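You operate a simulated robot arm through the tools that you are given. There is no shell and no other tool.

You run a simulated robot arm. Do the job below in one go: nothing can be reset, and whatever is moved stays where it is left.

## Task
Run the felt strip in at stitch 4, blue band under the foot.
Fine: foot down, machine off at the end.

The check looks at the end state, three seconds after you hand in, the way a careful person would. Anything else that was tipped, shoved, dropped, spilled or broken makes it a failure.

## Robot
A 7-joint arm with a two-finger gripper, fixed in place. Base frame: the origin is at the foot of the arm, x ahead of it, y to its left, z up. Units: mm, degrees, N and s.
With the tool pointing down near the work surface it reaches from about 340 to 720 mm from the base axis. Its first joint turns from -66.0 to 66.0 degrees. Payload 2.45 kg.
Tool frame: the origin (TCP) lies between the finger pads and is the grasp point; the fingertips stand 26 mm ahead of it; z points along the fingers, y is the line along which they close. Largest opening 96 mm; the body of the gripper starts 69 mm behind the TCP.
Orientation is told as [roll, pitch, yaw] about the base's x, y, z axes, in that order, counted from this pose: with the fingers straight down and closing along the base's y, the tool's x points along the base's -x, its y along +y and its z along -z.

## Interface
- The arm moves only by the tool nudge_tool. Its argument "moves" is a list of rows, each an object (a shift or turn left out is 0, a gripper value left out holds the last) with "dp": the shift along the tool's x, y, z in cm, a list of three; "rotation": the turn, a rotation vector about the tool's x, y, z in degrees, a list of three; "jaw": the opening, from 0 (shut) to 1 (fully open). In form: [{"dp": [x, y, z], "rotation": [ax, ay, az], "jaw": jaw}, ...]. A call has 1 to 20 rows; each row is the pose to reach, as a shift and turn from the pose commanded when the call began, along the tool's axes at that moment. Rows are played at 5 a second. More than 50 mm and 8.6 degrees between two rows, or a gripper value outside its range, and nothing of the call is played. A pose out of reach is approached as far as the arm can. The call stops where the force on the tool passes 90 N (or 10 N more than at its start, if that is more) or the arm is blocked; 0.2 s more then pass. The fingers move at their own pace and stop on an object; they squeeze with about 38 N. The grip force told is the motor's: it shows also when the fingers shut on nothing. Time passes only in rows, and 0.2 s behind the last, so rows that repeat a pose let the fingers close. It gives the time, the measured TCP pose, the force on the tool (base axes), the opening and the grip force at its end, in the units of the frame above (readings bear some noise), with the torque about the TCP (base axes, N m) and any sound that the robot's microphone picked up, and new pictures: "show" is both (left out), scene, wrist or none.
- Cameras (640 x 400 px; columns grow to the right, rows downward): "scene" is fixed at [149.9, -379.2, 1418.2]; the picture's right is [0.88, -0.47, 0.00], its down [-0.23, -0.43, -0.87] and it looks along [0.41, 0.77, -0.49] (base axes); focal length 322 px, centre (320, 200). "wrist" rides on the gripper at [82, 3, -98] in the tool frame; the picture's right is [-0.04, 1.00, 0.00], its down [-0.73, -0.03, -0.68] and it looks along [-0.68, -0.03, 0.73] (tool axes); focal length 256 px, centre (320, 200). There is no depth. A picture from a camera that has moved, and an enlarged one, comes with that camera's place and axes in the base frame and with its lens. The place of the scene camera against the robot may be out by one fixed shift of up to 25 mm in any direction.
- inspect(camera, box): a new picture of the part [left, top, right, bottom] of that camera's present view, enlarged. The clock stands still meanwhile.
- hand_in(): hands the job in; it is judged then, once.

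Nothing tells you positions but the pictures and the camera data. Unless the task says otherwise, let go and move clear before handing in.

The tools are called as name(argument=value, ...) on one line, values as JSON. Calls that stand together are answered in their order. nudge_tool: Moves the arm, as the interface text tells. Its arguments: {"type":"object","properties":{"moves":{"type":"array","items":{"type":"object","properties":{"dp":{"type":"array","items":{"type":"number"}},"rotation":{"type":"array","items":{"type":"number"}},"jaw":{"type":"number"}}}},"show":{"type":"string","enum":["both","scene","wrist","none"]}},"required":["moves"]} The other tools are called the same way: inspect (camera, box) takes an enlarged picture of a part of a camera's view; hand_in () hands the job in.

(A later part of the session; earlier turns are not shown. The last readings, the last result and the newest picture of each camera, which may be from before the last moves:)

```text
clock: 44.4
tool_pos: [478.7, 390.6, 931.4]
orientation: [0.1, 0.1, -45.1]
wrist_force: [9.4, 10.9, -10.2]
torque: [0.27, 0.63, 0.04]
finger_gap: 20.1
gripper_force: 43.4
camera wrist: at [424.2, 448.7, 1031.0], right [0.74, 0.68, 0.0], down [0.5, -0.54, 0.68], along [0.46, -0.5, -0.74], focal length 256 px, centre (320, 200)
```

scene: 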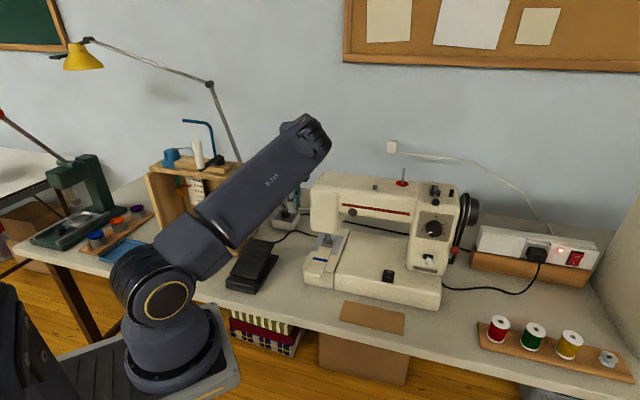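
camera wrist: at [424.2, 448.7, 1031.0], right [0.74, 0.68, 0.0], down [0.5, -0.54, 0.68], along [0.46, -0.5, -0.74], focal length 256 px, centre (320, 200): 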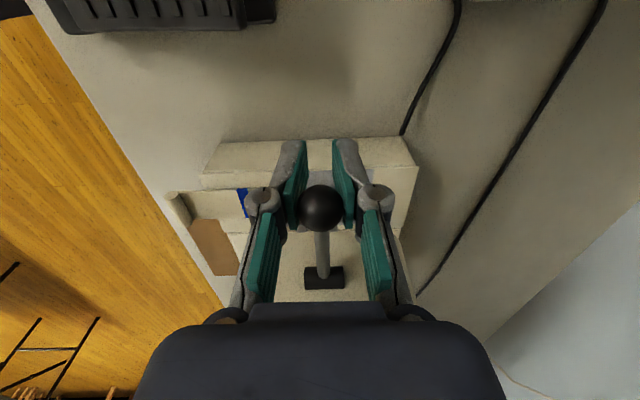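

The ball is well held now. I'll lift on along the upper part of the arc.

nudge_tool(moves=[{"dp": [0, 0, -0.5]}, {"dp": [-0.05, 0, -1.0]}, {"dp": [-0.12, 0, -1.5]}, {"dp": [-0.25, 0, -2.0]}], show="wrist")

inspect(camera="scene", box=[310, 225, 350, 255])

```text
clock: 45.4
tool_pos: [480.9, 388.7, 951.6]
orientation: [0.1, 0.2, -45.0]
wrist_force: [7.1, 12.2, -16.7]
torque: [0.7, 0.9, 0.03]
finger_gap: 19.2
gripper_force: 44.1
camera wrist: at [426.0, 447.0, 1051.8], right [0.73, 0.68, 0.0], down [0.5, -0.54, 0.68], along [0.46, -0.5, -0.74], focal length 256 px, centre (320, 200)
```

wrist: 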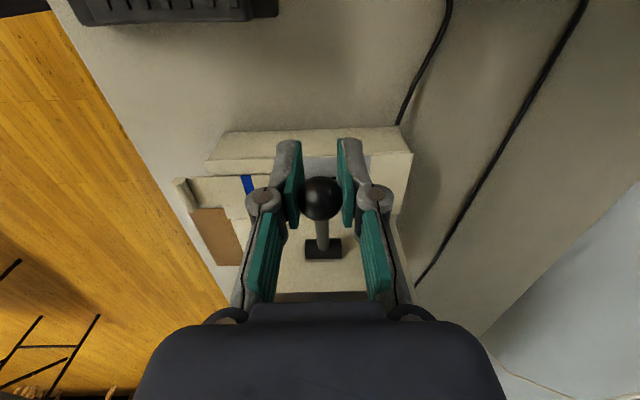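

```text
13.33 times, centred on (330, 240) of scene
camera zoom: at [150.4, -378.7, 1418.3], right [0.88, -0.47, 0.0], down [-0.23, -0.43, -0.87], along [0.41, 0.77, -0.49], focal length 4300 px, centre (187, -333)
```

zoom: 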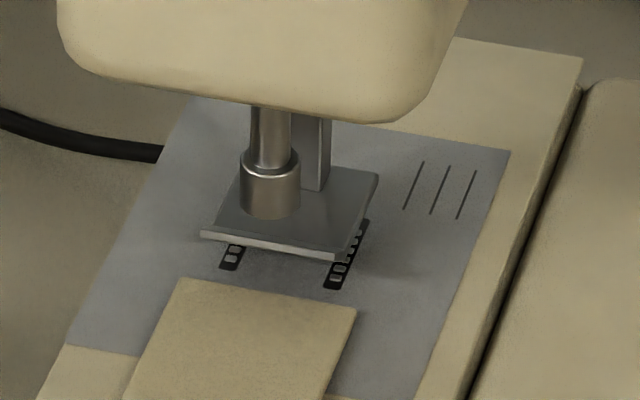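

The foot is higher and the feed dogs show fully. I'll carry on toward the lever's upper stop.

nudge_tool(moves=[{"dp": [-0.15, 0, -0.5]}, {"dp": [-0.35, 0, -1.0]}, {"dp": [-0.6, 0, -1.5]}, {"dp": [-0.85, 0, -1.9]}], show="wrist")

inspect(camera="scene", box=[310, 225, 350, 255])

```text
clock: 46.4
tool_pos: [486.9, 383.3, 970.5]
orientation: [0.3, 0.3, -44.9]
wrist_force: [1.5, 24.4, -17.7]
torque: [0.54, 0.71, 0.01]
finger_gap: 19.5
gripper_force: 44.3
camera wrist: at [431.1, 441.2, 1070.1], right [0.73, 0.68, 0.0], down [0.5, -0.54, 0.67], along [0.46, -0.49, -0.74], focal length 256 px, centre (320, 200)
```

wrist: 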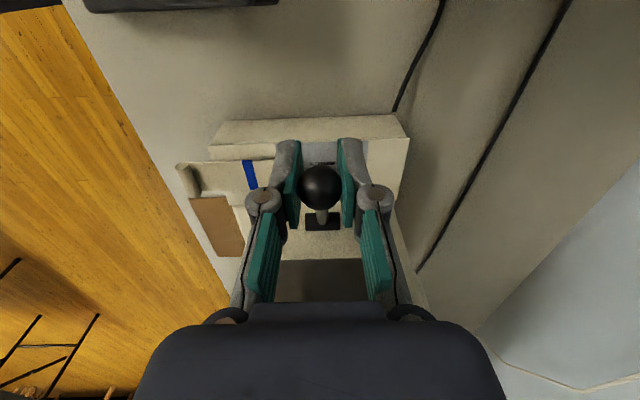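

```text
13.33 times, centred on (330, 240) of scene
camera zoom: at [150.3, -378.3, 1418.4], right [0.88, -0.47, 0.0], down [-0.23, -0.43, -0.87], along [0.41, 0.77, -0.49], focal length 4300 px, centre (187, -333)
```

zoom: 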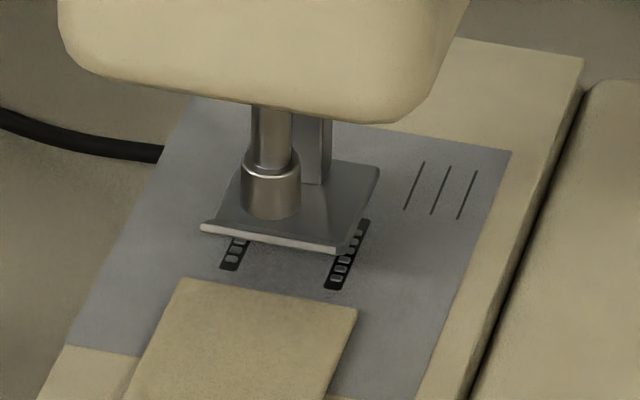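

The foot is now well up. I'll lift slightly more to find the end of the lever's travel.

nudge_tool(moves=[{"dp": [-0.2, 0, -0.4]}, {"dp": [-0.45, 0, -0.8]}, {"dp": [-0.75, 0, -1.2]}], show="wrist")

inspect(camera="scene", box=[310, 225, 350, 255])

```text
clock: 47.2
tool_pos: [493.3, 377.2, 981.0]
orientation: [0.1, 0.2, -44.9]
wrist_force: [-0.9, 24.5, -29.3]
torque: [-0.05, -0.19, -0.15]
finger_gap: 20.1
gripper_force: 45.5
camera wrist: at [437.7, 435.2, 1081.7], right [0.74, 0.68, 0.0], down [0.5, -0.54, 0.68], along [0.46, -0.5, -0.74], focal length 256 px, centre (320, 200)
```

wrist: 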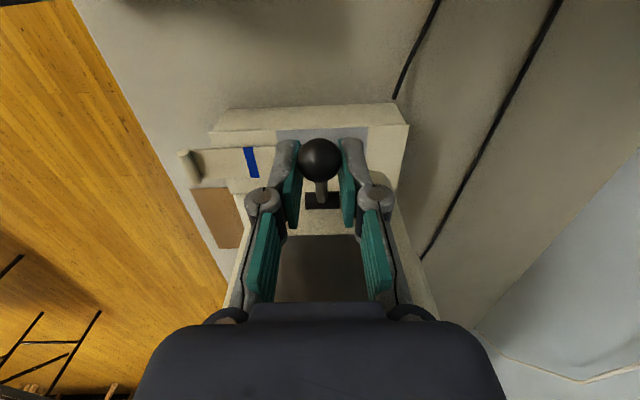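

```text
13.33 times, centred on (330, 240) of scene
camera zoom: at [150.4, -378.2, 1418.4], right [0.88, -0.47, 0.0], down [-0.23, -0.43, -0.87], along [0.41, 0.77, -0.49], focal length 4300 px, centre (187, -333)
```

zoom: 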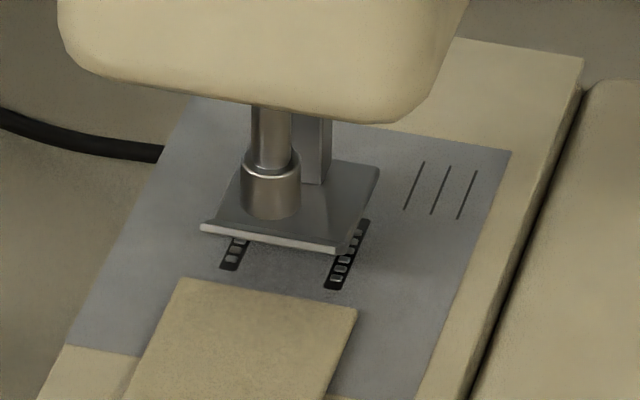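

The foot hasn't risen any more, so the lever is at its upper stop. I'll let go, check that it holds, and move up clear.

nudge_tool(moves=[{"jaw": 0.6}, {"jaw": 0.6}, {"jaw": 0.6}, {"dp": [0.5, 0, -2], "jaw": 0.6}, {"dp": [1.0, 0, -4], "jaw": 0.6}, {"dp": [1.5, 0, -7], "jaw": 0.6}, {"dp": [1.5, 0, -7], "jaw": 0.6}])

inspect(camera="scene", box=[310, 225, 350, 255])

inspect(camera="wrist", box=[160, 60, 420, 260])

```text
clock: 48.8
tool_pos: [483.4, 384.0, 1054.9]
orientation: [-0.1, 0.0, -45.0]
wrist_force: [-0.4, 0.6, 0.3]
torque: [0.0, -0.02, -0.02]
finger_gap: 57.6
gripper_force: 0.0
camera wrist: at [427.0, 443.1, 1155.1], right [0.74, 0.68, 0.0], down [0.5, -0.54, 0.68], along [0.46, -0.5, -0.73], focal length 256 px, centre (320, 200)
```

scene: 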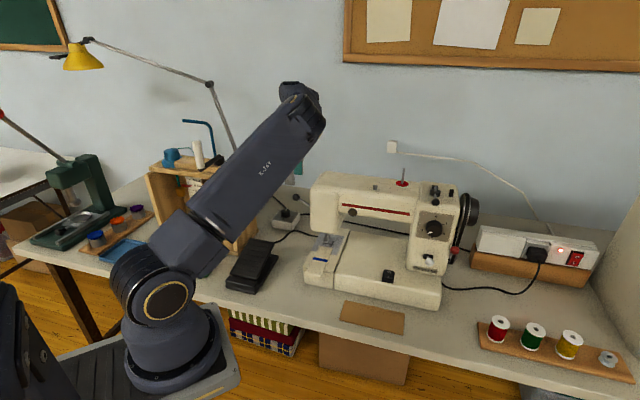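
wrist: 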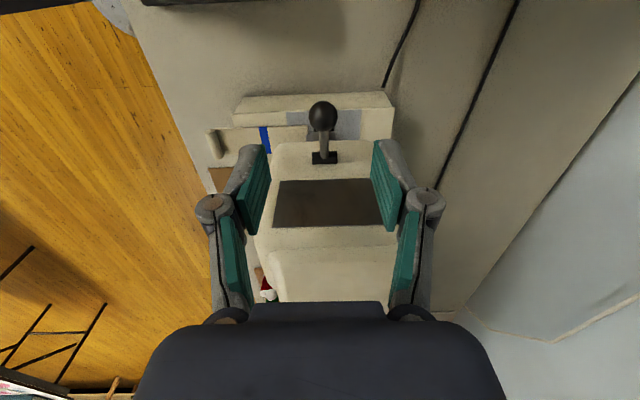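

```text
13.33 times, centred on (330, 240) of scene
camera zoom: at [149.9, -379.2, 1418.2], right [0.88, -0.47, 0.0], down [-0.23, -0.43, -0.87], along [0.41, 0.77, -0.49], focal length 4300 px, centre (187, -333)
```

zoom: 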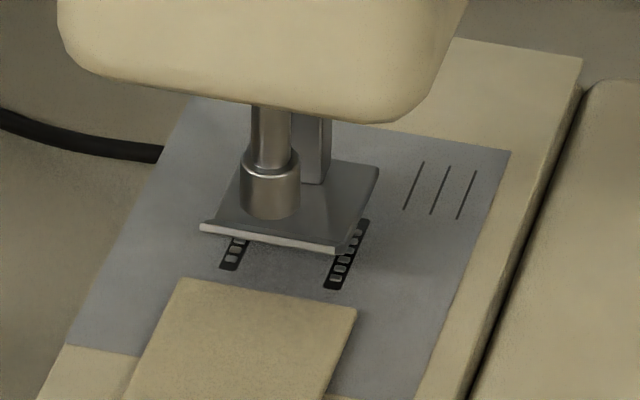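

```text
2.00 times, centred on (290, 160) of wrist
camera zoom: at [427.0, 443.1, 1155.1], right [0.74, 0.68, 0.0], down [0.5, -0.54, 0.68], along [0.46, -0.5, -0.73], focal length 512 px, centre (380, 280)
```

zoom: 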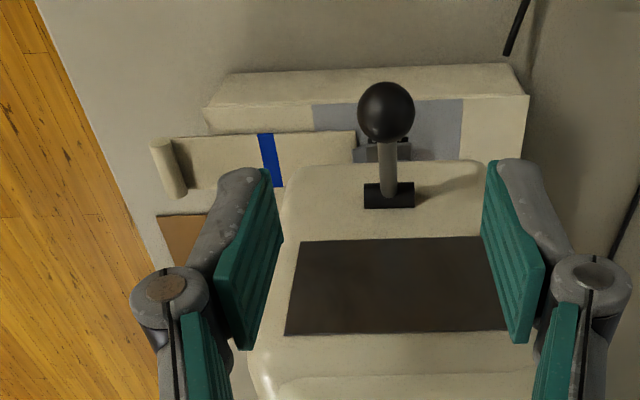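

The foot is up and the lever holds. The strip's rolled front end overhangs the bed near U≈169, V≈454, so I'll go round to the front, turn to face the machine, and push the strip under the foot.

nudge_tool(moves=[{"dp": [-0.8, -1.6, 0], "rotation": [0, 0, -7.5], "jaw": 0.15}, {"dp": [-1.6, -3.2, 0], "rotation": [0, 0, -15]}, {"dp": [-2.5, -4.8, 0], "rotation": [0, 0, -22.5]}, {"dp": [-3.3, -6.4, 0.8], "rotation": [0, 0, -30]}, {"dp": [-4.1, -8.0, 1.6], "rotation": [0, 0, -37.5]}, {"dp": [-5.0, -9.6, 2.4], "rotation": [0, 0, -45]}, {"dp": [-5.8, -11.2, 3.5], "rotation": [0, 0, -52.5]}, {"dp": [-6.6, -12.8, 4.6], "rotation": [0, 0, -60]}, {"dp": [-7.5, -14.4, 5.8], "rotation": [0, 0, -67.5]}, {"dp": [-8.3, -16.0, 7.0], "rotation": [0, 0, -75]}, {"dp": [-9.1, -17.6, 8.2], "rotation": [0, 0, -82.5]}, {"dp": [-9.95, -19.3, 9.5], "rotation": [0, 0, -90]}, {"dp": [-9.95, -19.3, 9.5], "rotation": [0, 0, -90]}])

inspect(camera="wrist", box=[220, 100, 420, 300])

inspect(camera="scene", box=[280, 200, 380, 310])

```text
clock: 51.6
tool_pos: [415.0, 179.4, 957.0]
orientation: [0.1, -0.1, 45.1]
wrist_force: [-0.4, -0.4, -1.0]
torque: [0.02, -0.01, 0.02]
finger_gap: 14.4
gripper_force: 0.0
camera wrist: at [355.2, 121.3, 1056.9], right [-0.68, 0.73, 0.0], down [0.54, 0.5, 0.68], along [0.5, 0.46, -0.73], focal length 256 px, centre (320, 200)
```

scene: 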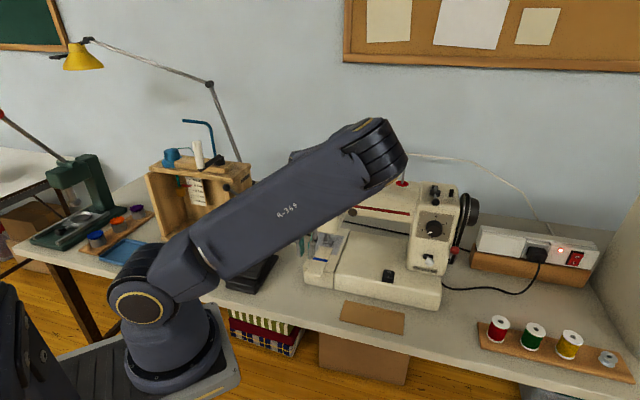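
wrist: 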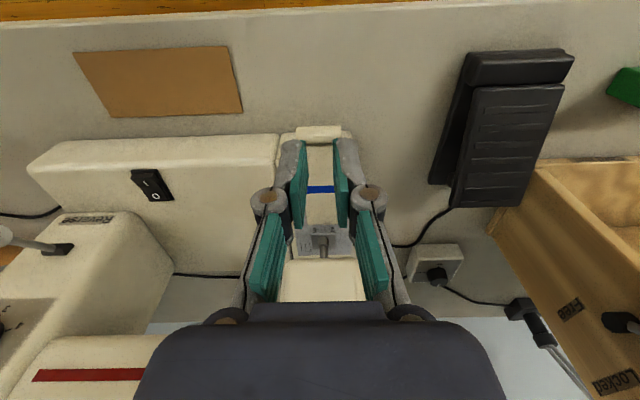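

```text
2.00 times, centred on (320, 200) of wrist
camera zoom: at [355.2, 121.3, 1056.9], right [-0.68, 0.73, 0.0], down [0.54, 0.5, 0.68], along [0.5, 0.46, -0.73], focal length 512 px, centre (320, 200)
```

zoom: 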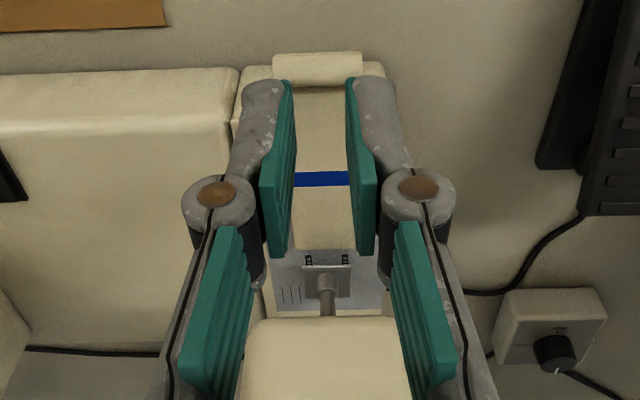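

```text
3.64 times, centred on (330, 255) of scene
camera zoom: at [149.9, -379.3, 1418.2], right [0.88, -0.47, 0.0], down [-0.23, -0.43, -0.87], along [0.41, 0.77, -0.49], focal length 1173 px, centre (284, 0)
```

zoom: 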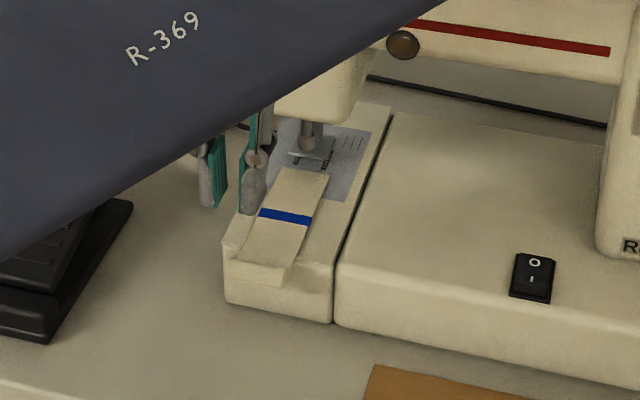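

The strip is square to the foot and centred on U≈172, and its roll is about 42 mm wide. I'll go down in front of the roll with the tips slightly apart.

nudge_tool(moves=[{"dp": [0.5, -0.54, 3.0]}, {"dp": [0.5, -0.54, 6.0]}, {"dp": [0.5, -0.54, 8.5]}, {"dp": [0.5, -0.54, 10.5]}, {"dp": [0.5, -0.54, 10.5]}])

inspect(camera="wrist", box=[240, 120, 400, 260])

inspect(camera="scene", box=[280, 200, 380, 310])

```text
clock: 52.8
tool_pos: [415.5, 172.4, 851.5]
orientation: [0.2, 0.0, 45.0]
wrist_force: [0.2, 1.0, 0.2]
torque: [-0.01, 0.02, -0.01]
finger_gap: 14.4
gripper_force: 0.0
camera wrist: at [354.9, 115.0, 951.6], right [-0.68, 0.74, 0.0], down [0.54, 0.5, 0.68], along [0.5, 0.46, -0.73], focal length 256 px, centre (320, 200)
```

scene: 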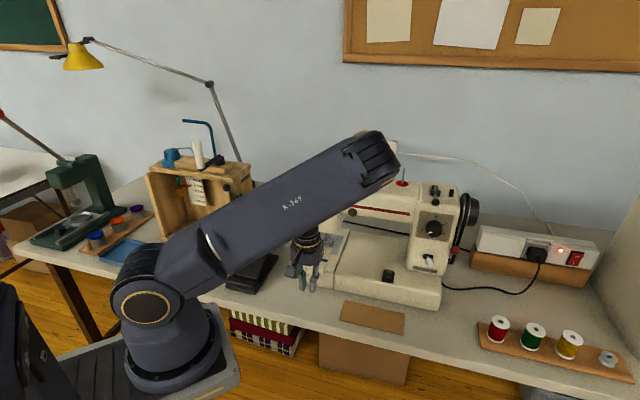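
wrist: 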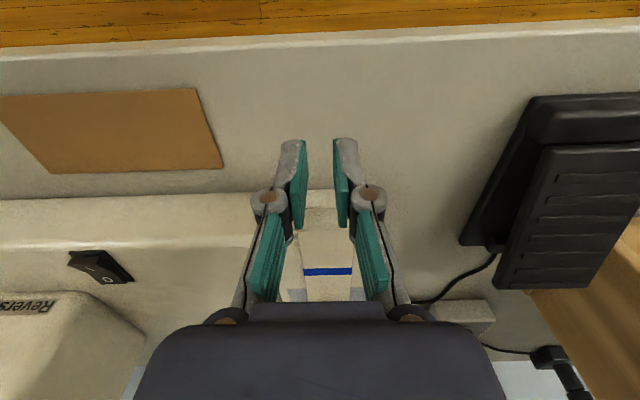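

```text
2.86 times, centred on (320, 190) of wrist
camera zoom: at [354.9, 115.0, 951.6], right [-0.68, 0.74, 0.0], down [0.54, 0.5, 0.68], along [0.5, 0.46, -0.73], focal length 731 px, centre (320, 229)
```

zoom: 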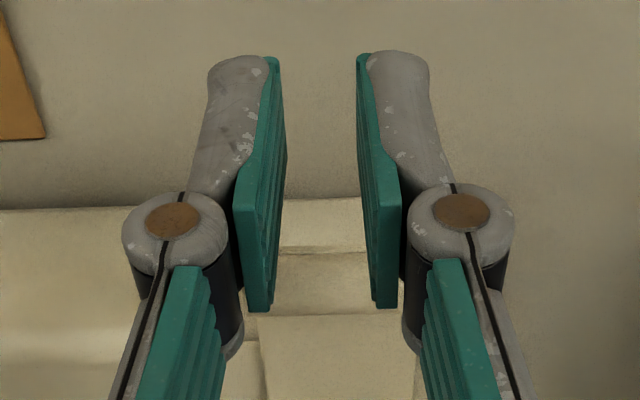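

```text
3.64 times, centred on (330, 255) of scene
camera zoom: at [149.9, -379.2, 1418.2], right [0.88, -0.47, 0.0], down [-0.23, -0.43, -0.87], along [0.41, 0.77, -0.49], focal length 1173 px, centre (284, 0)
```

zoom: 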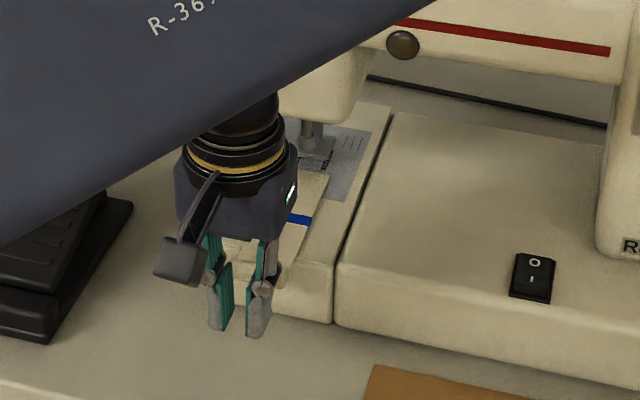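

The tips are in front of the roll at its height (tip z≈826). I'll push forward slowly, about 32 mm of travel first, and watch in the scene camera.

nudge_tool(moves=[{"dp": [-0.5, 0, 0]}, {"dp": [-1.0, 0, 0]}, {"dp": [-1.5, 0, 0]}, {"dp": [-1.9, 0, 0]}, {"dp": [-2.2, 0, 0]}, {"dp": [-2.5, 0, 0]}, {"dp": [-2.8, 0, 0]}, {"dp": [-3.2, 0, 0]}])

inspect(camera="scene", box=[290, 215, 370, 295])

inspect(camera="wrist", box=[240, 120, 400, 300])

```text
clock: 54.6
tool_pos: [439.4, 194.7, 852.4]
orientation: [0.0, 0.0, 45.0]
wrist_force: [-0.1, 0.1, 0.0]
torque: [0.0, 0.0, 0.0]
finger_gap: 14.3
gripper_force: 0.1
camera wrist: at [379.1, 138.4, 952.4], right [-0.68, 0.74, 0.0], down [0.54, 0.5, 0.68], along [0.5, 0.46, -0.73], focal length 256 px, centre (320, 200)
```

scene: 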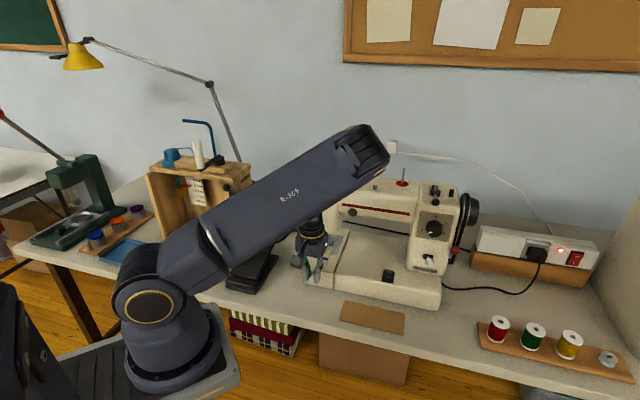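
wrist: 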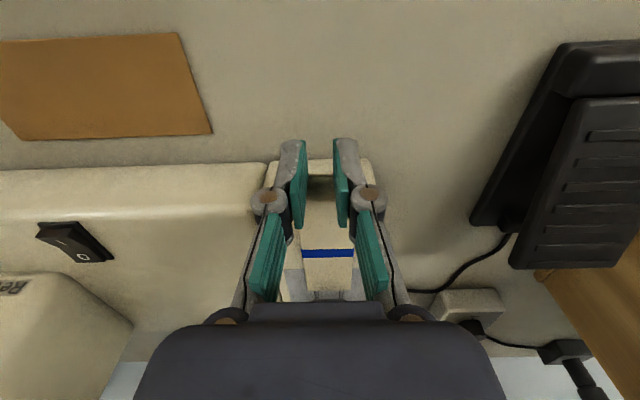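

```text
5.00 times, centred on (330, 255) of scene
camera zoom: at [149.9, -379.3, 1418.2], right [0.88, -0.47, 0.0], down [-0.23, -0.43, -0.87], along [0.41, 0.77, -0.49], focal length 1612 px, centre (270, -75)
```

zoom: 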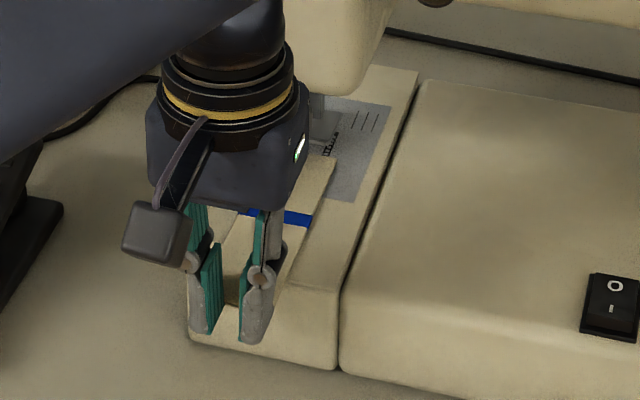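

```text
2.22 times, centred on (320, 210) of wrist
camera zoom: at [379.1, 138.4, 952.4], right [-0.68, 0.74, 0.0], down [0.54, 0.5, 0.68], along [0.5, 0.46, -0.73], focal length 569 px, centre (320, 178)
```

zoom: 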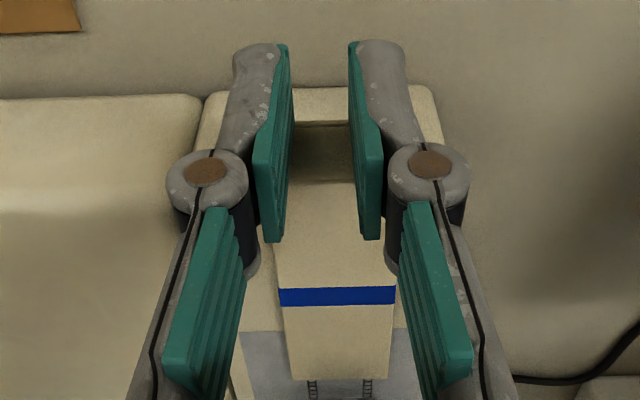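

The strip has slid forward about 8–9 mm, straight. I'll push another 14 mm so its end covers the feed dogs.

nudge_tool(moves=[{"dp": [-0.3, 0, 0]}, {"dp": [-0.6, 0, 0]}, {"dp": [-0.9, 0, 0]}, {"dp": [-1.2, 0, 0]}, {"dp": [-1.4, 0, 0]}, {"dp": [-1.4, 0, 0]}], show="wrist")

inspect(camera="wrist", box=[240, 160, 400, 340])

inspect(camera="scene", box=[310, 225, 350, 265])

```text
clock: 56.0
tool_pos: [449.0, 203.8, 851.9]
orientation: [0.1, 0.1, 45.0]
wrist_force: [0.0, 0.1, -0.2]
torque: [0.0, 0.0, 0.01]
finger_gap: 14.7
gripper_force: 0.1
camera wrist: at [388.7, 148.5, 952.8], right [-0.68, 0.74, 0.0], down [0.54, 0.5, 0.68], along [0.5, 0.46, -0.73], focal length 256 px, centre (320, 200)
```

wrist: 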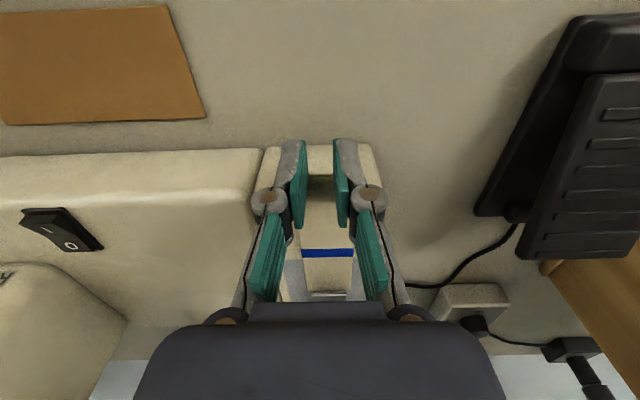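

```text
2.22 times, centred on (320, 250) of wrist
camera zoom: at [388.7, 148.5, 952.8], right [-0.68, 0.74, 0.0], down [0.54, 0.5, 0.68], along [0.5, 0.46, -0.73], focal length 569 px, centre (320, 89)
```

zoom: 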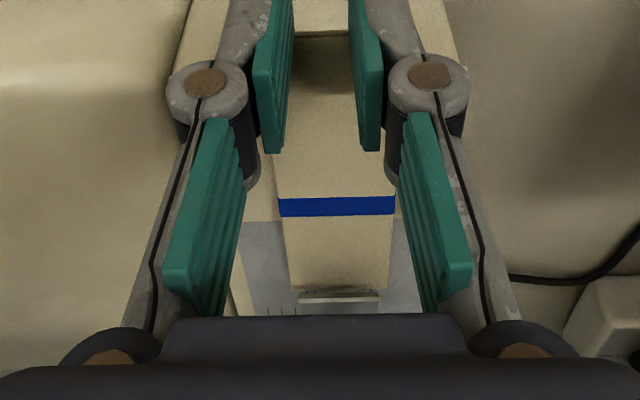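

```text
10.00 times, centred on (330, 245) of scene
camera zoom: at [149.9, -379.2, 1418.2], right [0.88, -0.47, 0.0], down [-0.23, -0.43, -0.87], along [0.41, 0.77, -0.49], focal length 3225 px, centre (220, -250)
```

zoom: 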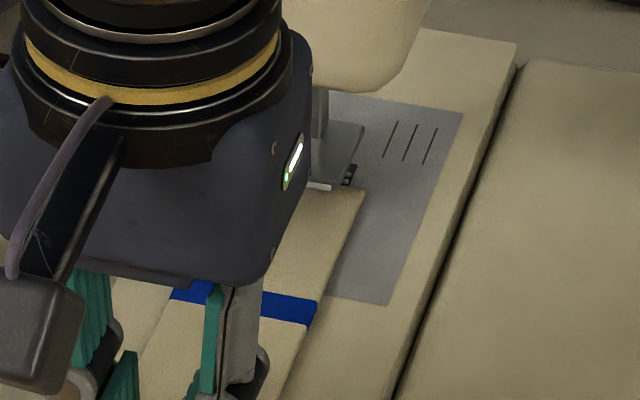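

The strip end is now about halfway under the foot (V≈613) and the band is at V≈552. I'll back off, rise, and return above the lift lever to bring the foot down.

nudge_tool(moves=[{"dp": [1.5, 0, 0]}, {"dp": [3.0, 0, 0]}, {"dp": [4.2, 0, 0]}, {"dp": [4.2, 0, -4.5]}, {"dp": [4.2, 0, -9]}, {"dp": [4.2, 0, -13.5]}, {"dp": [4.2, 0, -17]}, {"dp": [4.2, 0, -20]}, {"dp": [4.2, 0, -20]}], show="none")

inspect(camera="scene", box=[310, 220, 350, 260])

```text
clock: 58.0
tool_pos: [417.0, 177.5, 1056.8]
orientation: [0.0, 0.0, 45.0]
wrist_force: [0.2, -0.3, 0.5]
torque: [0.01, 0.0, 0.01]
finger_gap: 14.7
gripper_force: 0.1
```

```text
10.00 times, centred on (330, 240) of scene
camera zoom: at [149.9, -379.3, 1418.2], right [0.88, -0.47, 0.0], down [-0.23, -0.43, -0.87], along [0.41, 0.77, -0.49], focal length 3225 px, centre (220, -200)
```

zoom: 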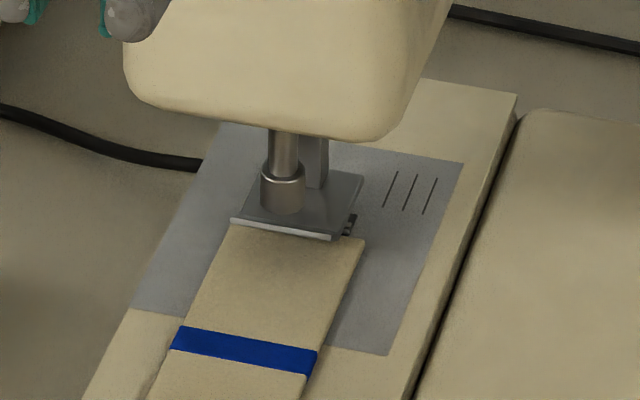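

The strip's end is tucked under the raised foot and lies straight. Now I'll swing back above the lift lever, turning as before and closing the fingers for a push.

nudge_tool(moves=[{"dp": [-1.6, 0.87, 0], "rotation": [0, 0, 7.5], "jaw": 0}, {"dp": [-3.3, 1.73, 0], "rotation": [0, 0, 15]}, {"dp": [-4.9, 2.6, 0], "rotation": [0, 0, 22.5]}, {"dp": [-6.5, 3.5, 0], "rotation": [0, 0, 30]}, {"dp": [-8.2, 4.3, 0], "rotation": [0, 0, 37.5]}, {"dp": [-9.8, 5.2, 0], "rotation": [0, 0, 45]}, {"dp": [-11.4, 6.1, 0], "rotation": [0, 0, 52.5]}, {"dp": [-13.1, 6.9, 0], "rotation": [0, 0, 60]}, {"dp": [-14.7, 7.8, 0], "rotation": [0, 0, 67.5]}, {"dp": [-16.3, 8.7, 0], "rotation": [0, 0, 75]}, {"dp": [-18.0, 9.5, 0], "rotation": [0, 0, 82.5]}, {"dp": [-19.6, 10.2, 0], "rotation": [0, 0, 90]}, {"dp": [-19.6, 10.2, 0], "rotation": [0, 0, 90]}])

inspect(camera="wrist", box=[240, 60, 400, 240])

```text
clock: 60.8
tool_pos: [485.1, 385.1, 1055.2]
orientation: [-0.1, 0.0, -45.2]
wrist_force: [0.3, 0.1, 0.1]
torque: [-0.01, 0.04, 0.01]
finger_gap: 0.0
gripper_force: 28.8
camera wrist: at [429.9, 444.0, 1155.5], right [0.74, 0.68, 0.0], down [0.5, -0.54, 0.68], along [0.46, -0.5, -0.73], focal length 256 px, centre (320, 200)
```

scene: 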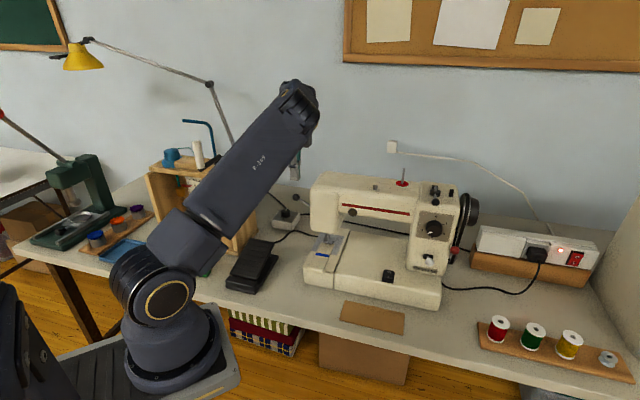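
wrist: 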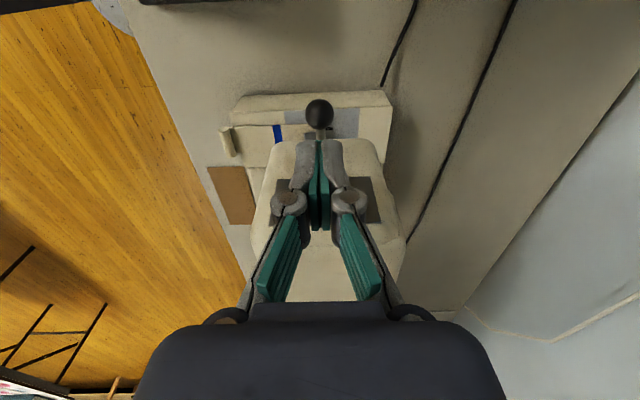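

```text
2.22 times, centred on (320, 150) of wrist
camera zoom: at [429.9, 444.0, 1155.5], right [0.74, 0.68, 0.0], down [0.5, -0.54, 0.68], along [0.46, -0.5, -0.73], focal length 569 px, centre (320, 311)
```

zoom: 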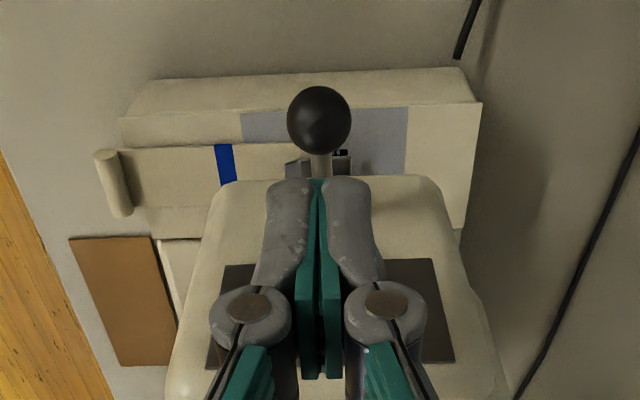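

The ball lies right under the closed tips. I'll go down to just above it and then press the lever down its full travel.

nudge_tool(moves=[{"dp": [0.2, 0, 2.0], "jaw": 0}, {"dp": [0.2, 0, 4.0]}, {"dp": [0.3, 0, 5.0]}, {"dp": [0.4, 0, 6.0]}, {"dp": [0.5, 0, 7.0]}, {"dp": [0.5, 0, 8.0]}], show="wrist")

inspect(camera="scene", box=[310, 220, 350, 260])

```text
clock: 62.2
tool_pos: [482.7, 389.1, 973.2]
orientation: [0.0, 0.0, -45.2]
wrist_force: [0.6, -0.2, 0.6]
torque: [-0.02, 0.01, -0.03]
finger_gap: 0.0
gripper_force: 28.5
camera wrist: at [426.8, 448.7, 1072.7], right [0.74, 0.68, 0.0], down [0.5, -0.54, 0.68], along [0.46, -0.5, -0.73], focal length 256 px, centre (320, 200)
```

wrist: 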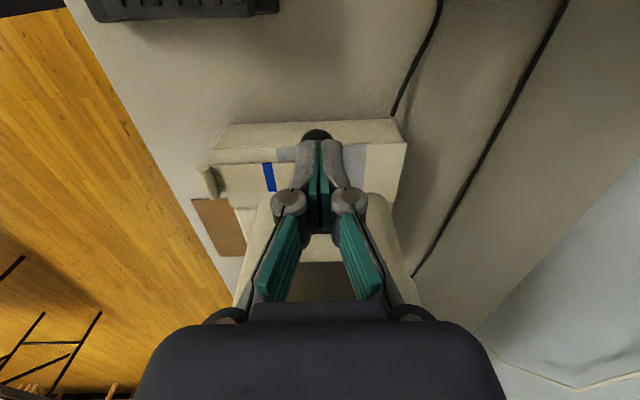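

```text
10.00 times, centred on (330, 240) of scene
camera zoom: at [149.9, -379.2, 1418.2], right [0.88, -0.47, 0.0], down [-0.23, -0.43, -0.87], along [0.41, 0.77, -0.49], focal length 3225 px, centre (220, -200)
```

zoom: 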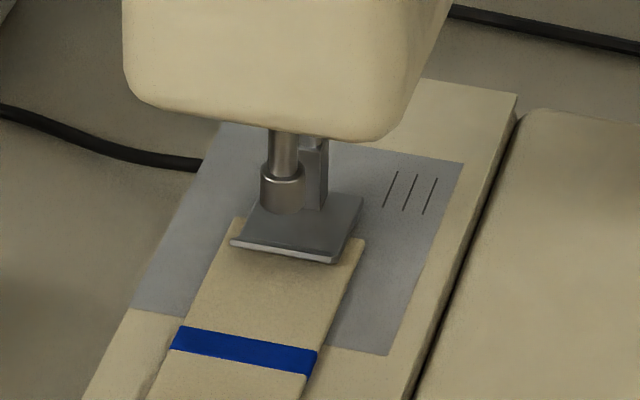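

The lever goes down easily and the foot is lowering onto the strip. I'll press on to the bottom stop.

nudge_tool(moves=[{"dp": [0.3, 0, 0.8]}, {"dp": [0.2, 0, 1.6]}, {"dp": [-0.1, 0, 2.2]}, {"dp": [-0.3, 0, 2.8]}, {"dp": [-0.4, 0, 3.2]}], show="wrist")

inspect(camera="scene", box=[310, 220, 350, 260])

```text
clock: 63.4
tool_pos: [484.8, 385.5, 944.5]
orientation: [0.2, 0.1, -45.1]
wrist_force: [-4.4, -4.5, 23.6]
torque: [-0.22, 0.02, 0.0]
finger_gap: 5.9
gripper_force: 28.3
camera wrist: at [429.3, 444.9, 1044.2], right [0.74, 0.68, 0.0], down [0.5, -0.54, 0.68], along [0.46, -0.5, -0.74], focal length 256 px, centre (320, 200)
```

wrist: 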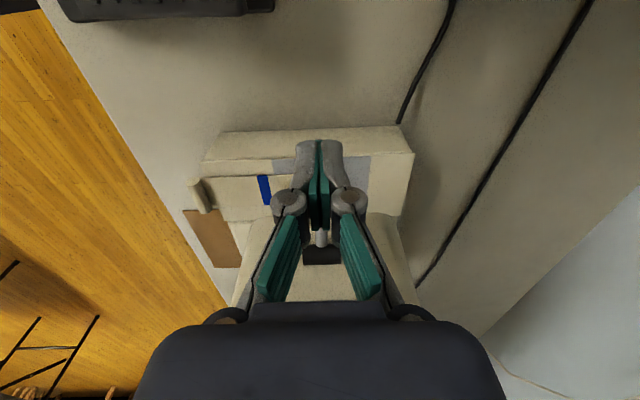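

```text
10.00 times, centred on (330, 240) of scene
camera zoom: at [149.4, -379.7, 1418.1], right [0.88, -0.47, 0.0], down [-0.23, -0.43, -0.87], along [0.41, 0.77, -0.49], focal length 3225 px, centre (220, -200)
```

zoom: 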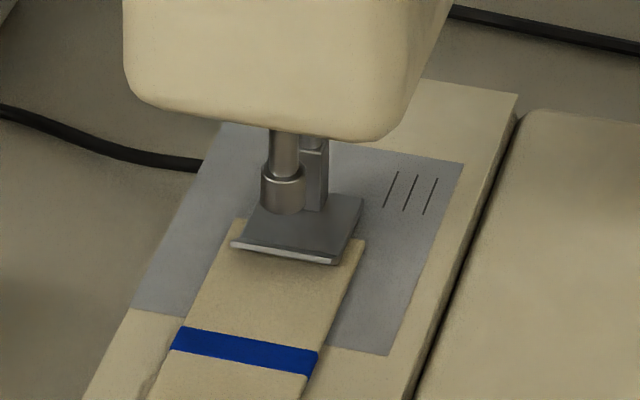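

The foot is resting on the felt with the lever at its lower stop. I'll rise clear.

nudge_tool(moves=[{"dp": [0, 0, -1]}, {"dp": [0, 0, -3]}, {"dp": [0.5, 0, -6]}, {"dp": [1.0, 0, -9]}, {"dp": [1.0, 0, -11]}, {"dp": [1.0, 0, -11]}])

inspect(camera="wrist", box=[200, 60, 440, 240])

inspect(camera="scene", box=[310, 220, 350, 260])

```text
clock: 64.8
tool_pos: [479.5, 391.5, 1051.3]
orientation: [0.1, -0.1, -45.1]
wrist_force: [-0.1, 0.0, -0.7]
torque: [-0.01, 0.01, 0.03]
finger_gap: 0.1
gripper_force: 28.7
camera wrist: at [423.2, 451.0, 1151.4], right [0.74, 0.68, 0.0], down [0.5, -0.54, 0.68], along [0.46, -0.5, -0.73], focal length 256 px, centre (320, 200)
```

scene: 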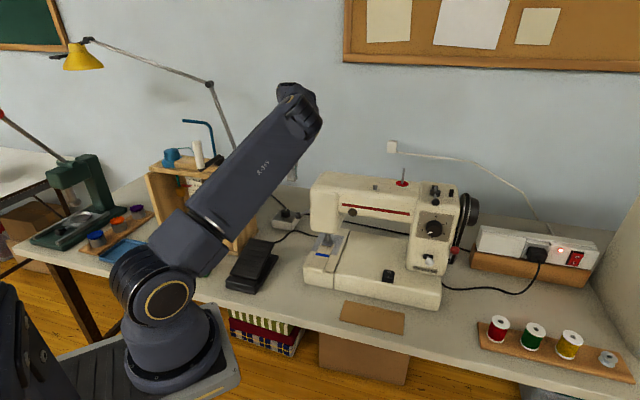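
wrist: 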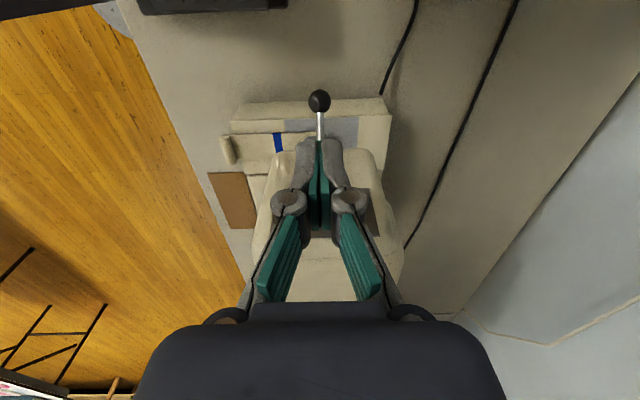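

```text
2.22 times, centred on (320, 150) of wrist
camera zoom: at [423.2, 451.0, 1151.4], right [0.74, 0.68, 0.0], down [0.5, -0.54, 0.68], along [0.46, -0.5, -0.73], focal length 569 px, centre (320, 311)
```

zoom: 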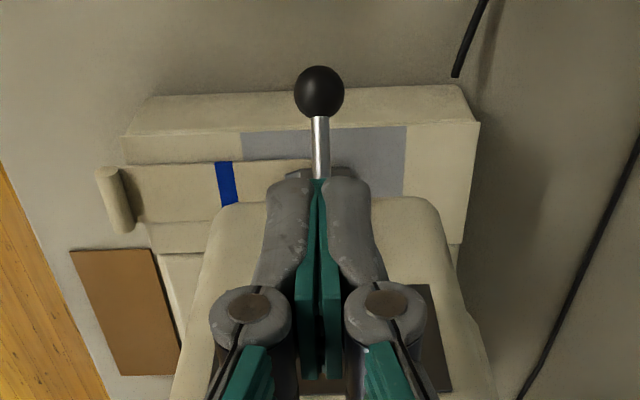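

```text
10.00 times, centred on (330, 240) of scene
camera zoom: at [149.9, -379.2, 1418.2], right [0.88, -0.47, 0.0], down [-0.23, -0.43, -0.87], along [0.41, 0.77, -0.49], focal length 3225 px, centre (220, -200)
```

zoom: 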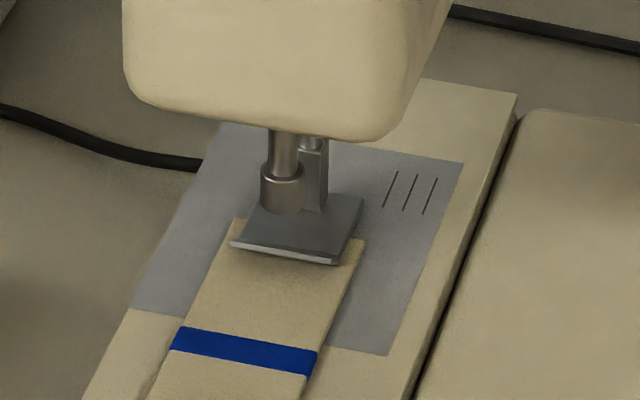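

The foot is down on the strip and the lever has stayed down. Next is the rocker, near (623, 105, 830) with its I half nearer the front. I'll go round the front of the machine to reach it.

nudge_tool(moves=[{"dp": [0, -1.6, 0], "rotation": [0, 0, -7.5], "jaw": 0}, {"dp": [0, -3.2, 0], "rotation": [0, 0, -15]}, {"dp": [-0.4, -4.8, 0], "rotation": [0, 0, -22.5]}, {"dp": [-0.8, -6.4, 0], "rotation": [0, 0, -30]}, {"dp": [-1.2, -8.0, 0], "rotation": [0, 0, -37.5]}, {"dp": [-1.8, -9.6, 0], "rotation": [0, 0, -45]}, {"dp": [-2.4, -11.2, 0], "rotation": [0, 0, -52.5]}, {"dp": [-3.0, -12.8, 0], "rotation": [0, 0, -60]}, {"dp": [-3.5, -14.4, 0], "rotation": [0, 0, -67.5]}, {"dp": [-4.0, -16.0, 0], "rotation": [0, 0, -75]}, {"dp": [-4.4, -17.6, 0], "rotation": [0, 0, -82.5]}, {"dp": [-4.8, -18.6, 0], "rotation": [0, 0, -90]}], show="none")

nudge_tool(moves=[{"dp": [0, -4, 0.5]}, {"dp": [0, -8, 1.5]}, {"dp": [0, -12, 3]}, {"dp": [0, -16, 4.5]}, {"dp": [0, -20, 6]}, {"dp": [0, -23.5, 7]}, {"dp": [0, -25.7, 8]}, {"dp": [0, -25.7, 8]}])

inspect(camera="wrist", box=[240, 100, 400, 280])

```text
clock: 67.4
tool_pos: [380.0, 227.4, 1050.1]
orientation: [0.0, 0.0, 45.1]
wrist_force: [0.6, -0.4, 0.6]
torque: [0.01, -0.01, 0.02]
finger_gap: 0.1
gripper_force: 28.8
```

```text
clock: 69.2
tool_pos: [562.7, 45.2, 971.9]
orientation: [0.0, 0.0, 44.9]
wrist_force: [0.3, -0.1, -1.2]
torque: [-0.02, -0.01, 0.01]
finger_gap: 0.0
gripper_force: 28.6
camera wrist: at [502.7, -11.5, 1072.2], right [-0.68, 0.74, 0.0], down [0.54, 0.5, 0.68], along [0.5, 0.46, -0.73], focal length 256 px, centre (320, 200)
```

scene: 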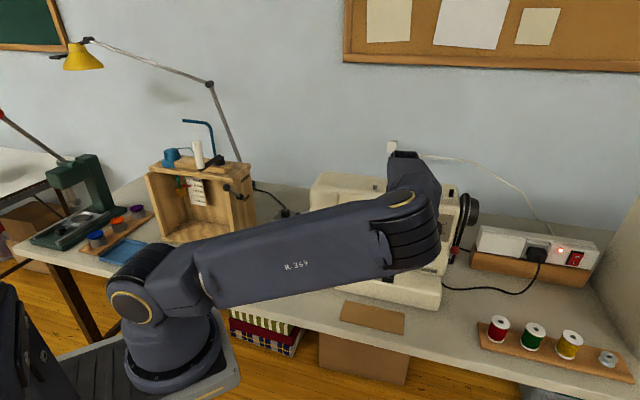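
wrist: 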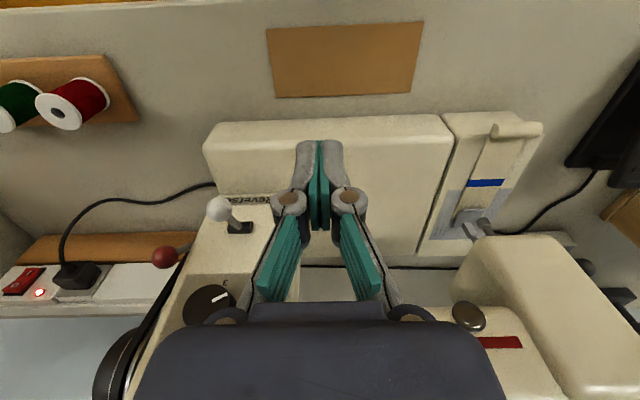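

```text
2.22 times, centred on (320, 190) of wrist
camera zoom: at [502.7, -11.5, 1072.2], right [-0.68, 0.74, 0.0], down [0.54, 0.5, 0.68], along [0.5, 0.46, -0.73], focal length 569 px, centre (320, 222)
```

zoom: 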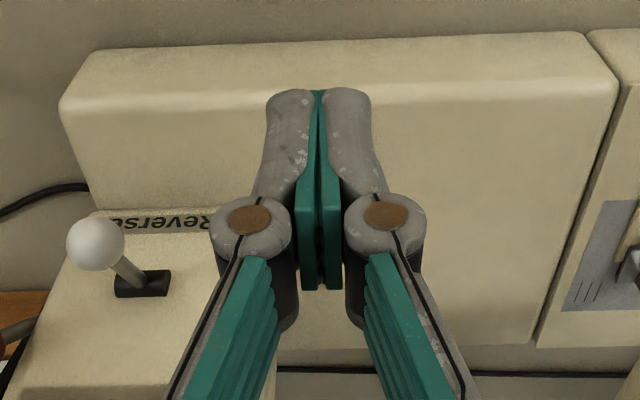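

The closed fingers are hiding the rocker right below. I'll open the jaws for a moment to fix its exact position.

nudge_tool(moves=[{"jaw": 0.7}, {"jaw": 0.7}, {"jaw": 0.7}, {"jaw": 0.7}], show="wrist")

inspect(camera="wrist", box=[280, 130, 360, 220])

inspect(camera="wrist", box=[140, 180, 300, 340])

```text
clock: 70.2
tool_pos: [563.8, 45.6, 973.3]
orientation: [0.0, -0.2, 45.0]
wrist_force: [0.3, -0.1, 0.4]
torque: [0.02, 0.01, 0.01]
finger_gap: 67.0
gripper_force: 0.1
camera wrist: at [502.4, -11.2, 1072.4], right [-0.68, 0.74, 0.0], down [0.54, 0.5, 0.68], along [0.5, 0.46, -0.73], focal length 256 px, centre (320, 200)
```

wrist: 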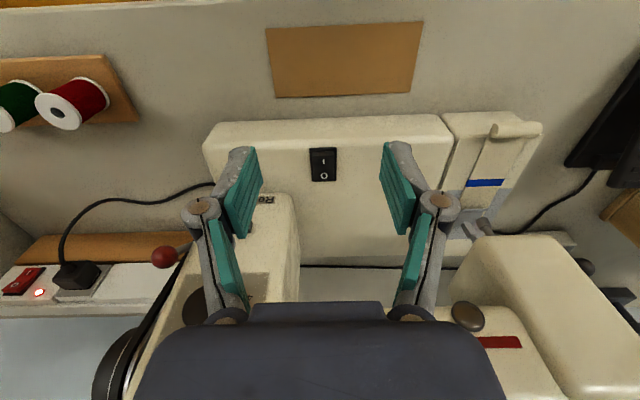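

```text
4.44 times, centred on (320, 175) of wrist
camera zoom: at [502.4, -11.2, 1072.4], right [-0.68, 0.74, 0.0], down [0.54, 0.5, 0.68], along [0.5, 0.46, -0.73], focal length 1138 px, centre (320, 311)
```

zoom: 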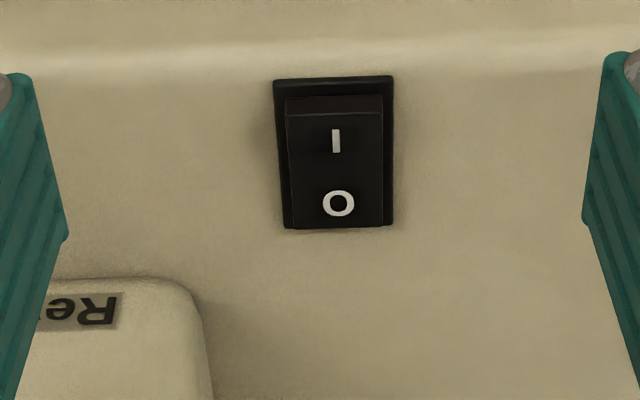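

```text
2.50 times, centred on (220, 260) of wrist
camera zoom: at [502.4, -11.2, 1072.4], right [-0.68, 0.74, 0.0], down [0.54, 0.5, 0.68], along [0.5, 0.46, -0.73], focal length 640 px, centre (570, 50)
```

zoom: 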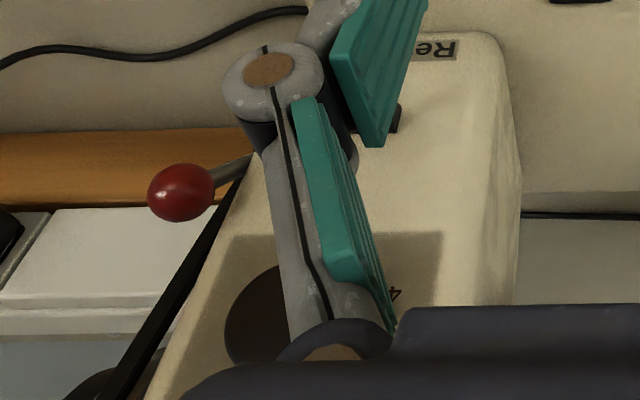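

The rocker reads off: its I half, toward the front, stands proud. Its centre is about U=366, V=520. I'll close the fingers and tilt 25° so one edge presses only the I half.

nudge_tool(moves=[{"dp": [-1.5, 0, 1.5], "rotation": [0, -5, 0], "jaw": 0}, {"dp": [-3.0, 0, 3.5], "rotation": [0, -10, 0]}, {"dp": [-4.5, 0, 5.5], "rotation": [0, -15, 0]}, {"dp": [-6.0, 0, 7.5], "rotation": [0, -20, 0]}, {"dp": [-7.5, 0, 9.0], "rotation": [0, -25, 0]}, {"dp": [-7.5, 0, 9.7], "rotation": [0, -25, 0]}, {"dp": [-7.5, 0, 9.7], "rotation": [0, -25, 0]}])

inspect(camera="wrist", box=[260, 120, 380, 240])

inspect(camera="scene", box=[350, 230, 430, 310])

```text
clock: 71.8
tool_pos: [615.9, 98.1, 873.2]
orientation: [0.0, -25.1, 44.9]
wrist_force: [0.6, 0.2, -0.2]
torque: [-0.01, -0.01, -0.02]
finger_gap: 0.0
gripper_force: 28.4
camera wrist: at [531.1, 18.4, 929.1], right [-0.68, 0.73, 0.02], down [0.29, 0.24, 0.93], along [0.67, 0.63, -0.38], focal length 256 px, centre (320, 200)
```

scene: 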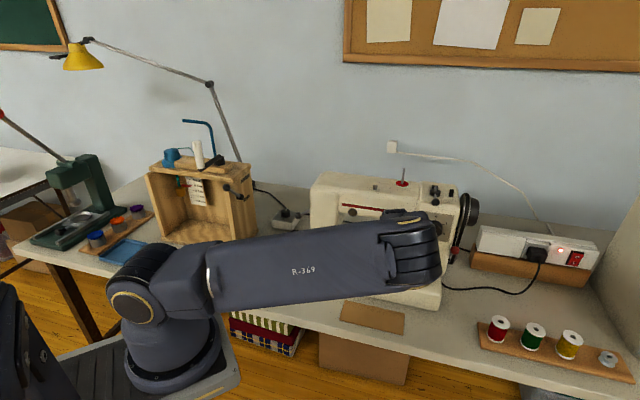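
wrist: 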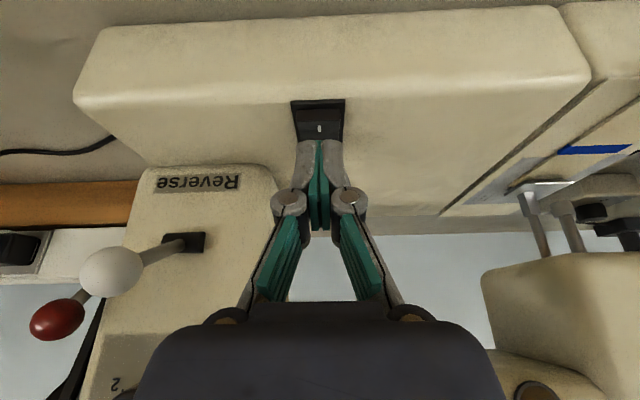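

```text
3.33 times, centred on (320, 180) of wrist
camera zoom: at [531.1, 18.4, 929.1], right [-0.68, 0.73, 0.02], down [0.29, 0.24, 0.93], along [0.67, 0.63, -0.38], focal length 853 px, centre (320, 267)
```

zoom: 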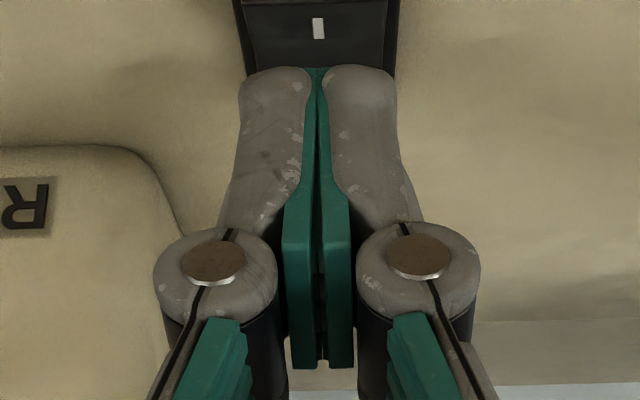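

```text
5.00 times, centred on (390, 270) of scene
camera zoom: at [149.9, -379.2, 1418.2], right [0.88, -0.47, 0.0], down [-0.23, -0.43, -0.87], along [0.41, 0.77, -0.49], focal length 1612 px, centre (-30, -150)
```

zoom: 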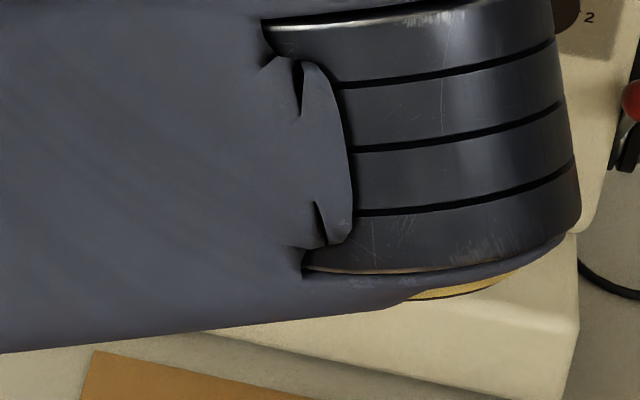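

The pressing edge is right over the I mark, about 7 mm above it. I'll press down in 2 mm steps and listen for a click.

nudge_tool(moves=[{"dp": [0.17, 0, 0.36]}, {"dp": [0.25, 0, 0.54]}, {"dp": [0.34, 0, 0.72]}, {"dp": [0.42, 0, 0.91]}], show="wrist")

```text
clock: 72.8
tool_pos: [614.6, 99.1, 863.3]
orientation: [-0.1, -25.1, 44.8]
wrist_force: [-0.3, 0.1, 1.4]
torque: [-0.03, 0.0, -0.02]
finger_gap: 6.0
gripper_force: 28.5
camera wrist: at [531.6, 18.4, 919.2], right [-0.68, 0.73, 0.02], down [0.29, 0.25, 0.93], along [0.67, 0.63, -0.38], focal length 256 px, centre (320, 200)
```

wrist: 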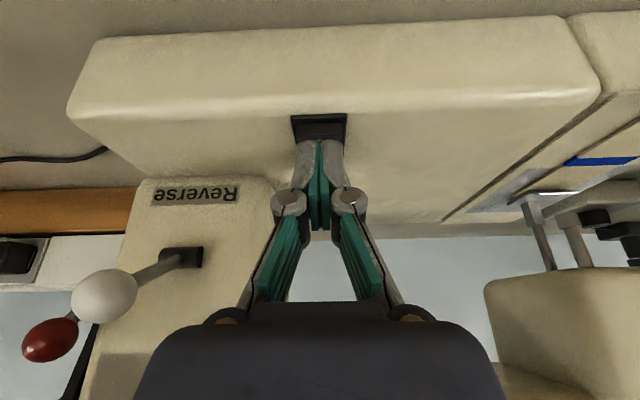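

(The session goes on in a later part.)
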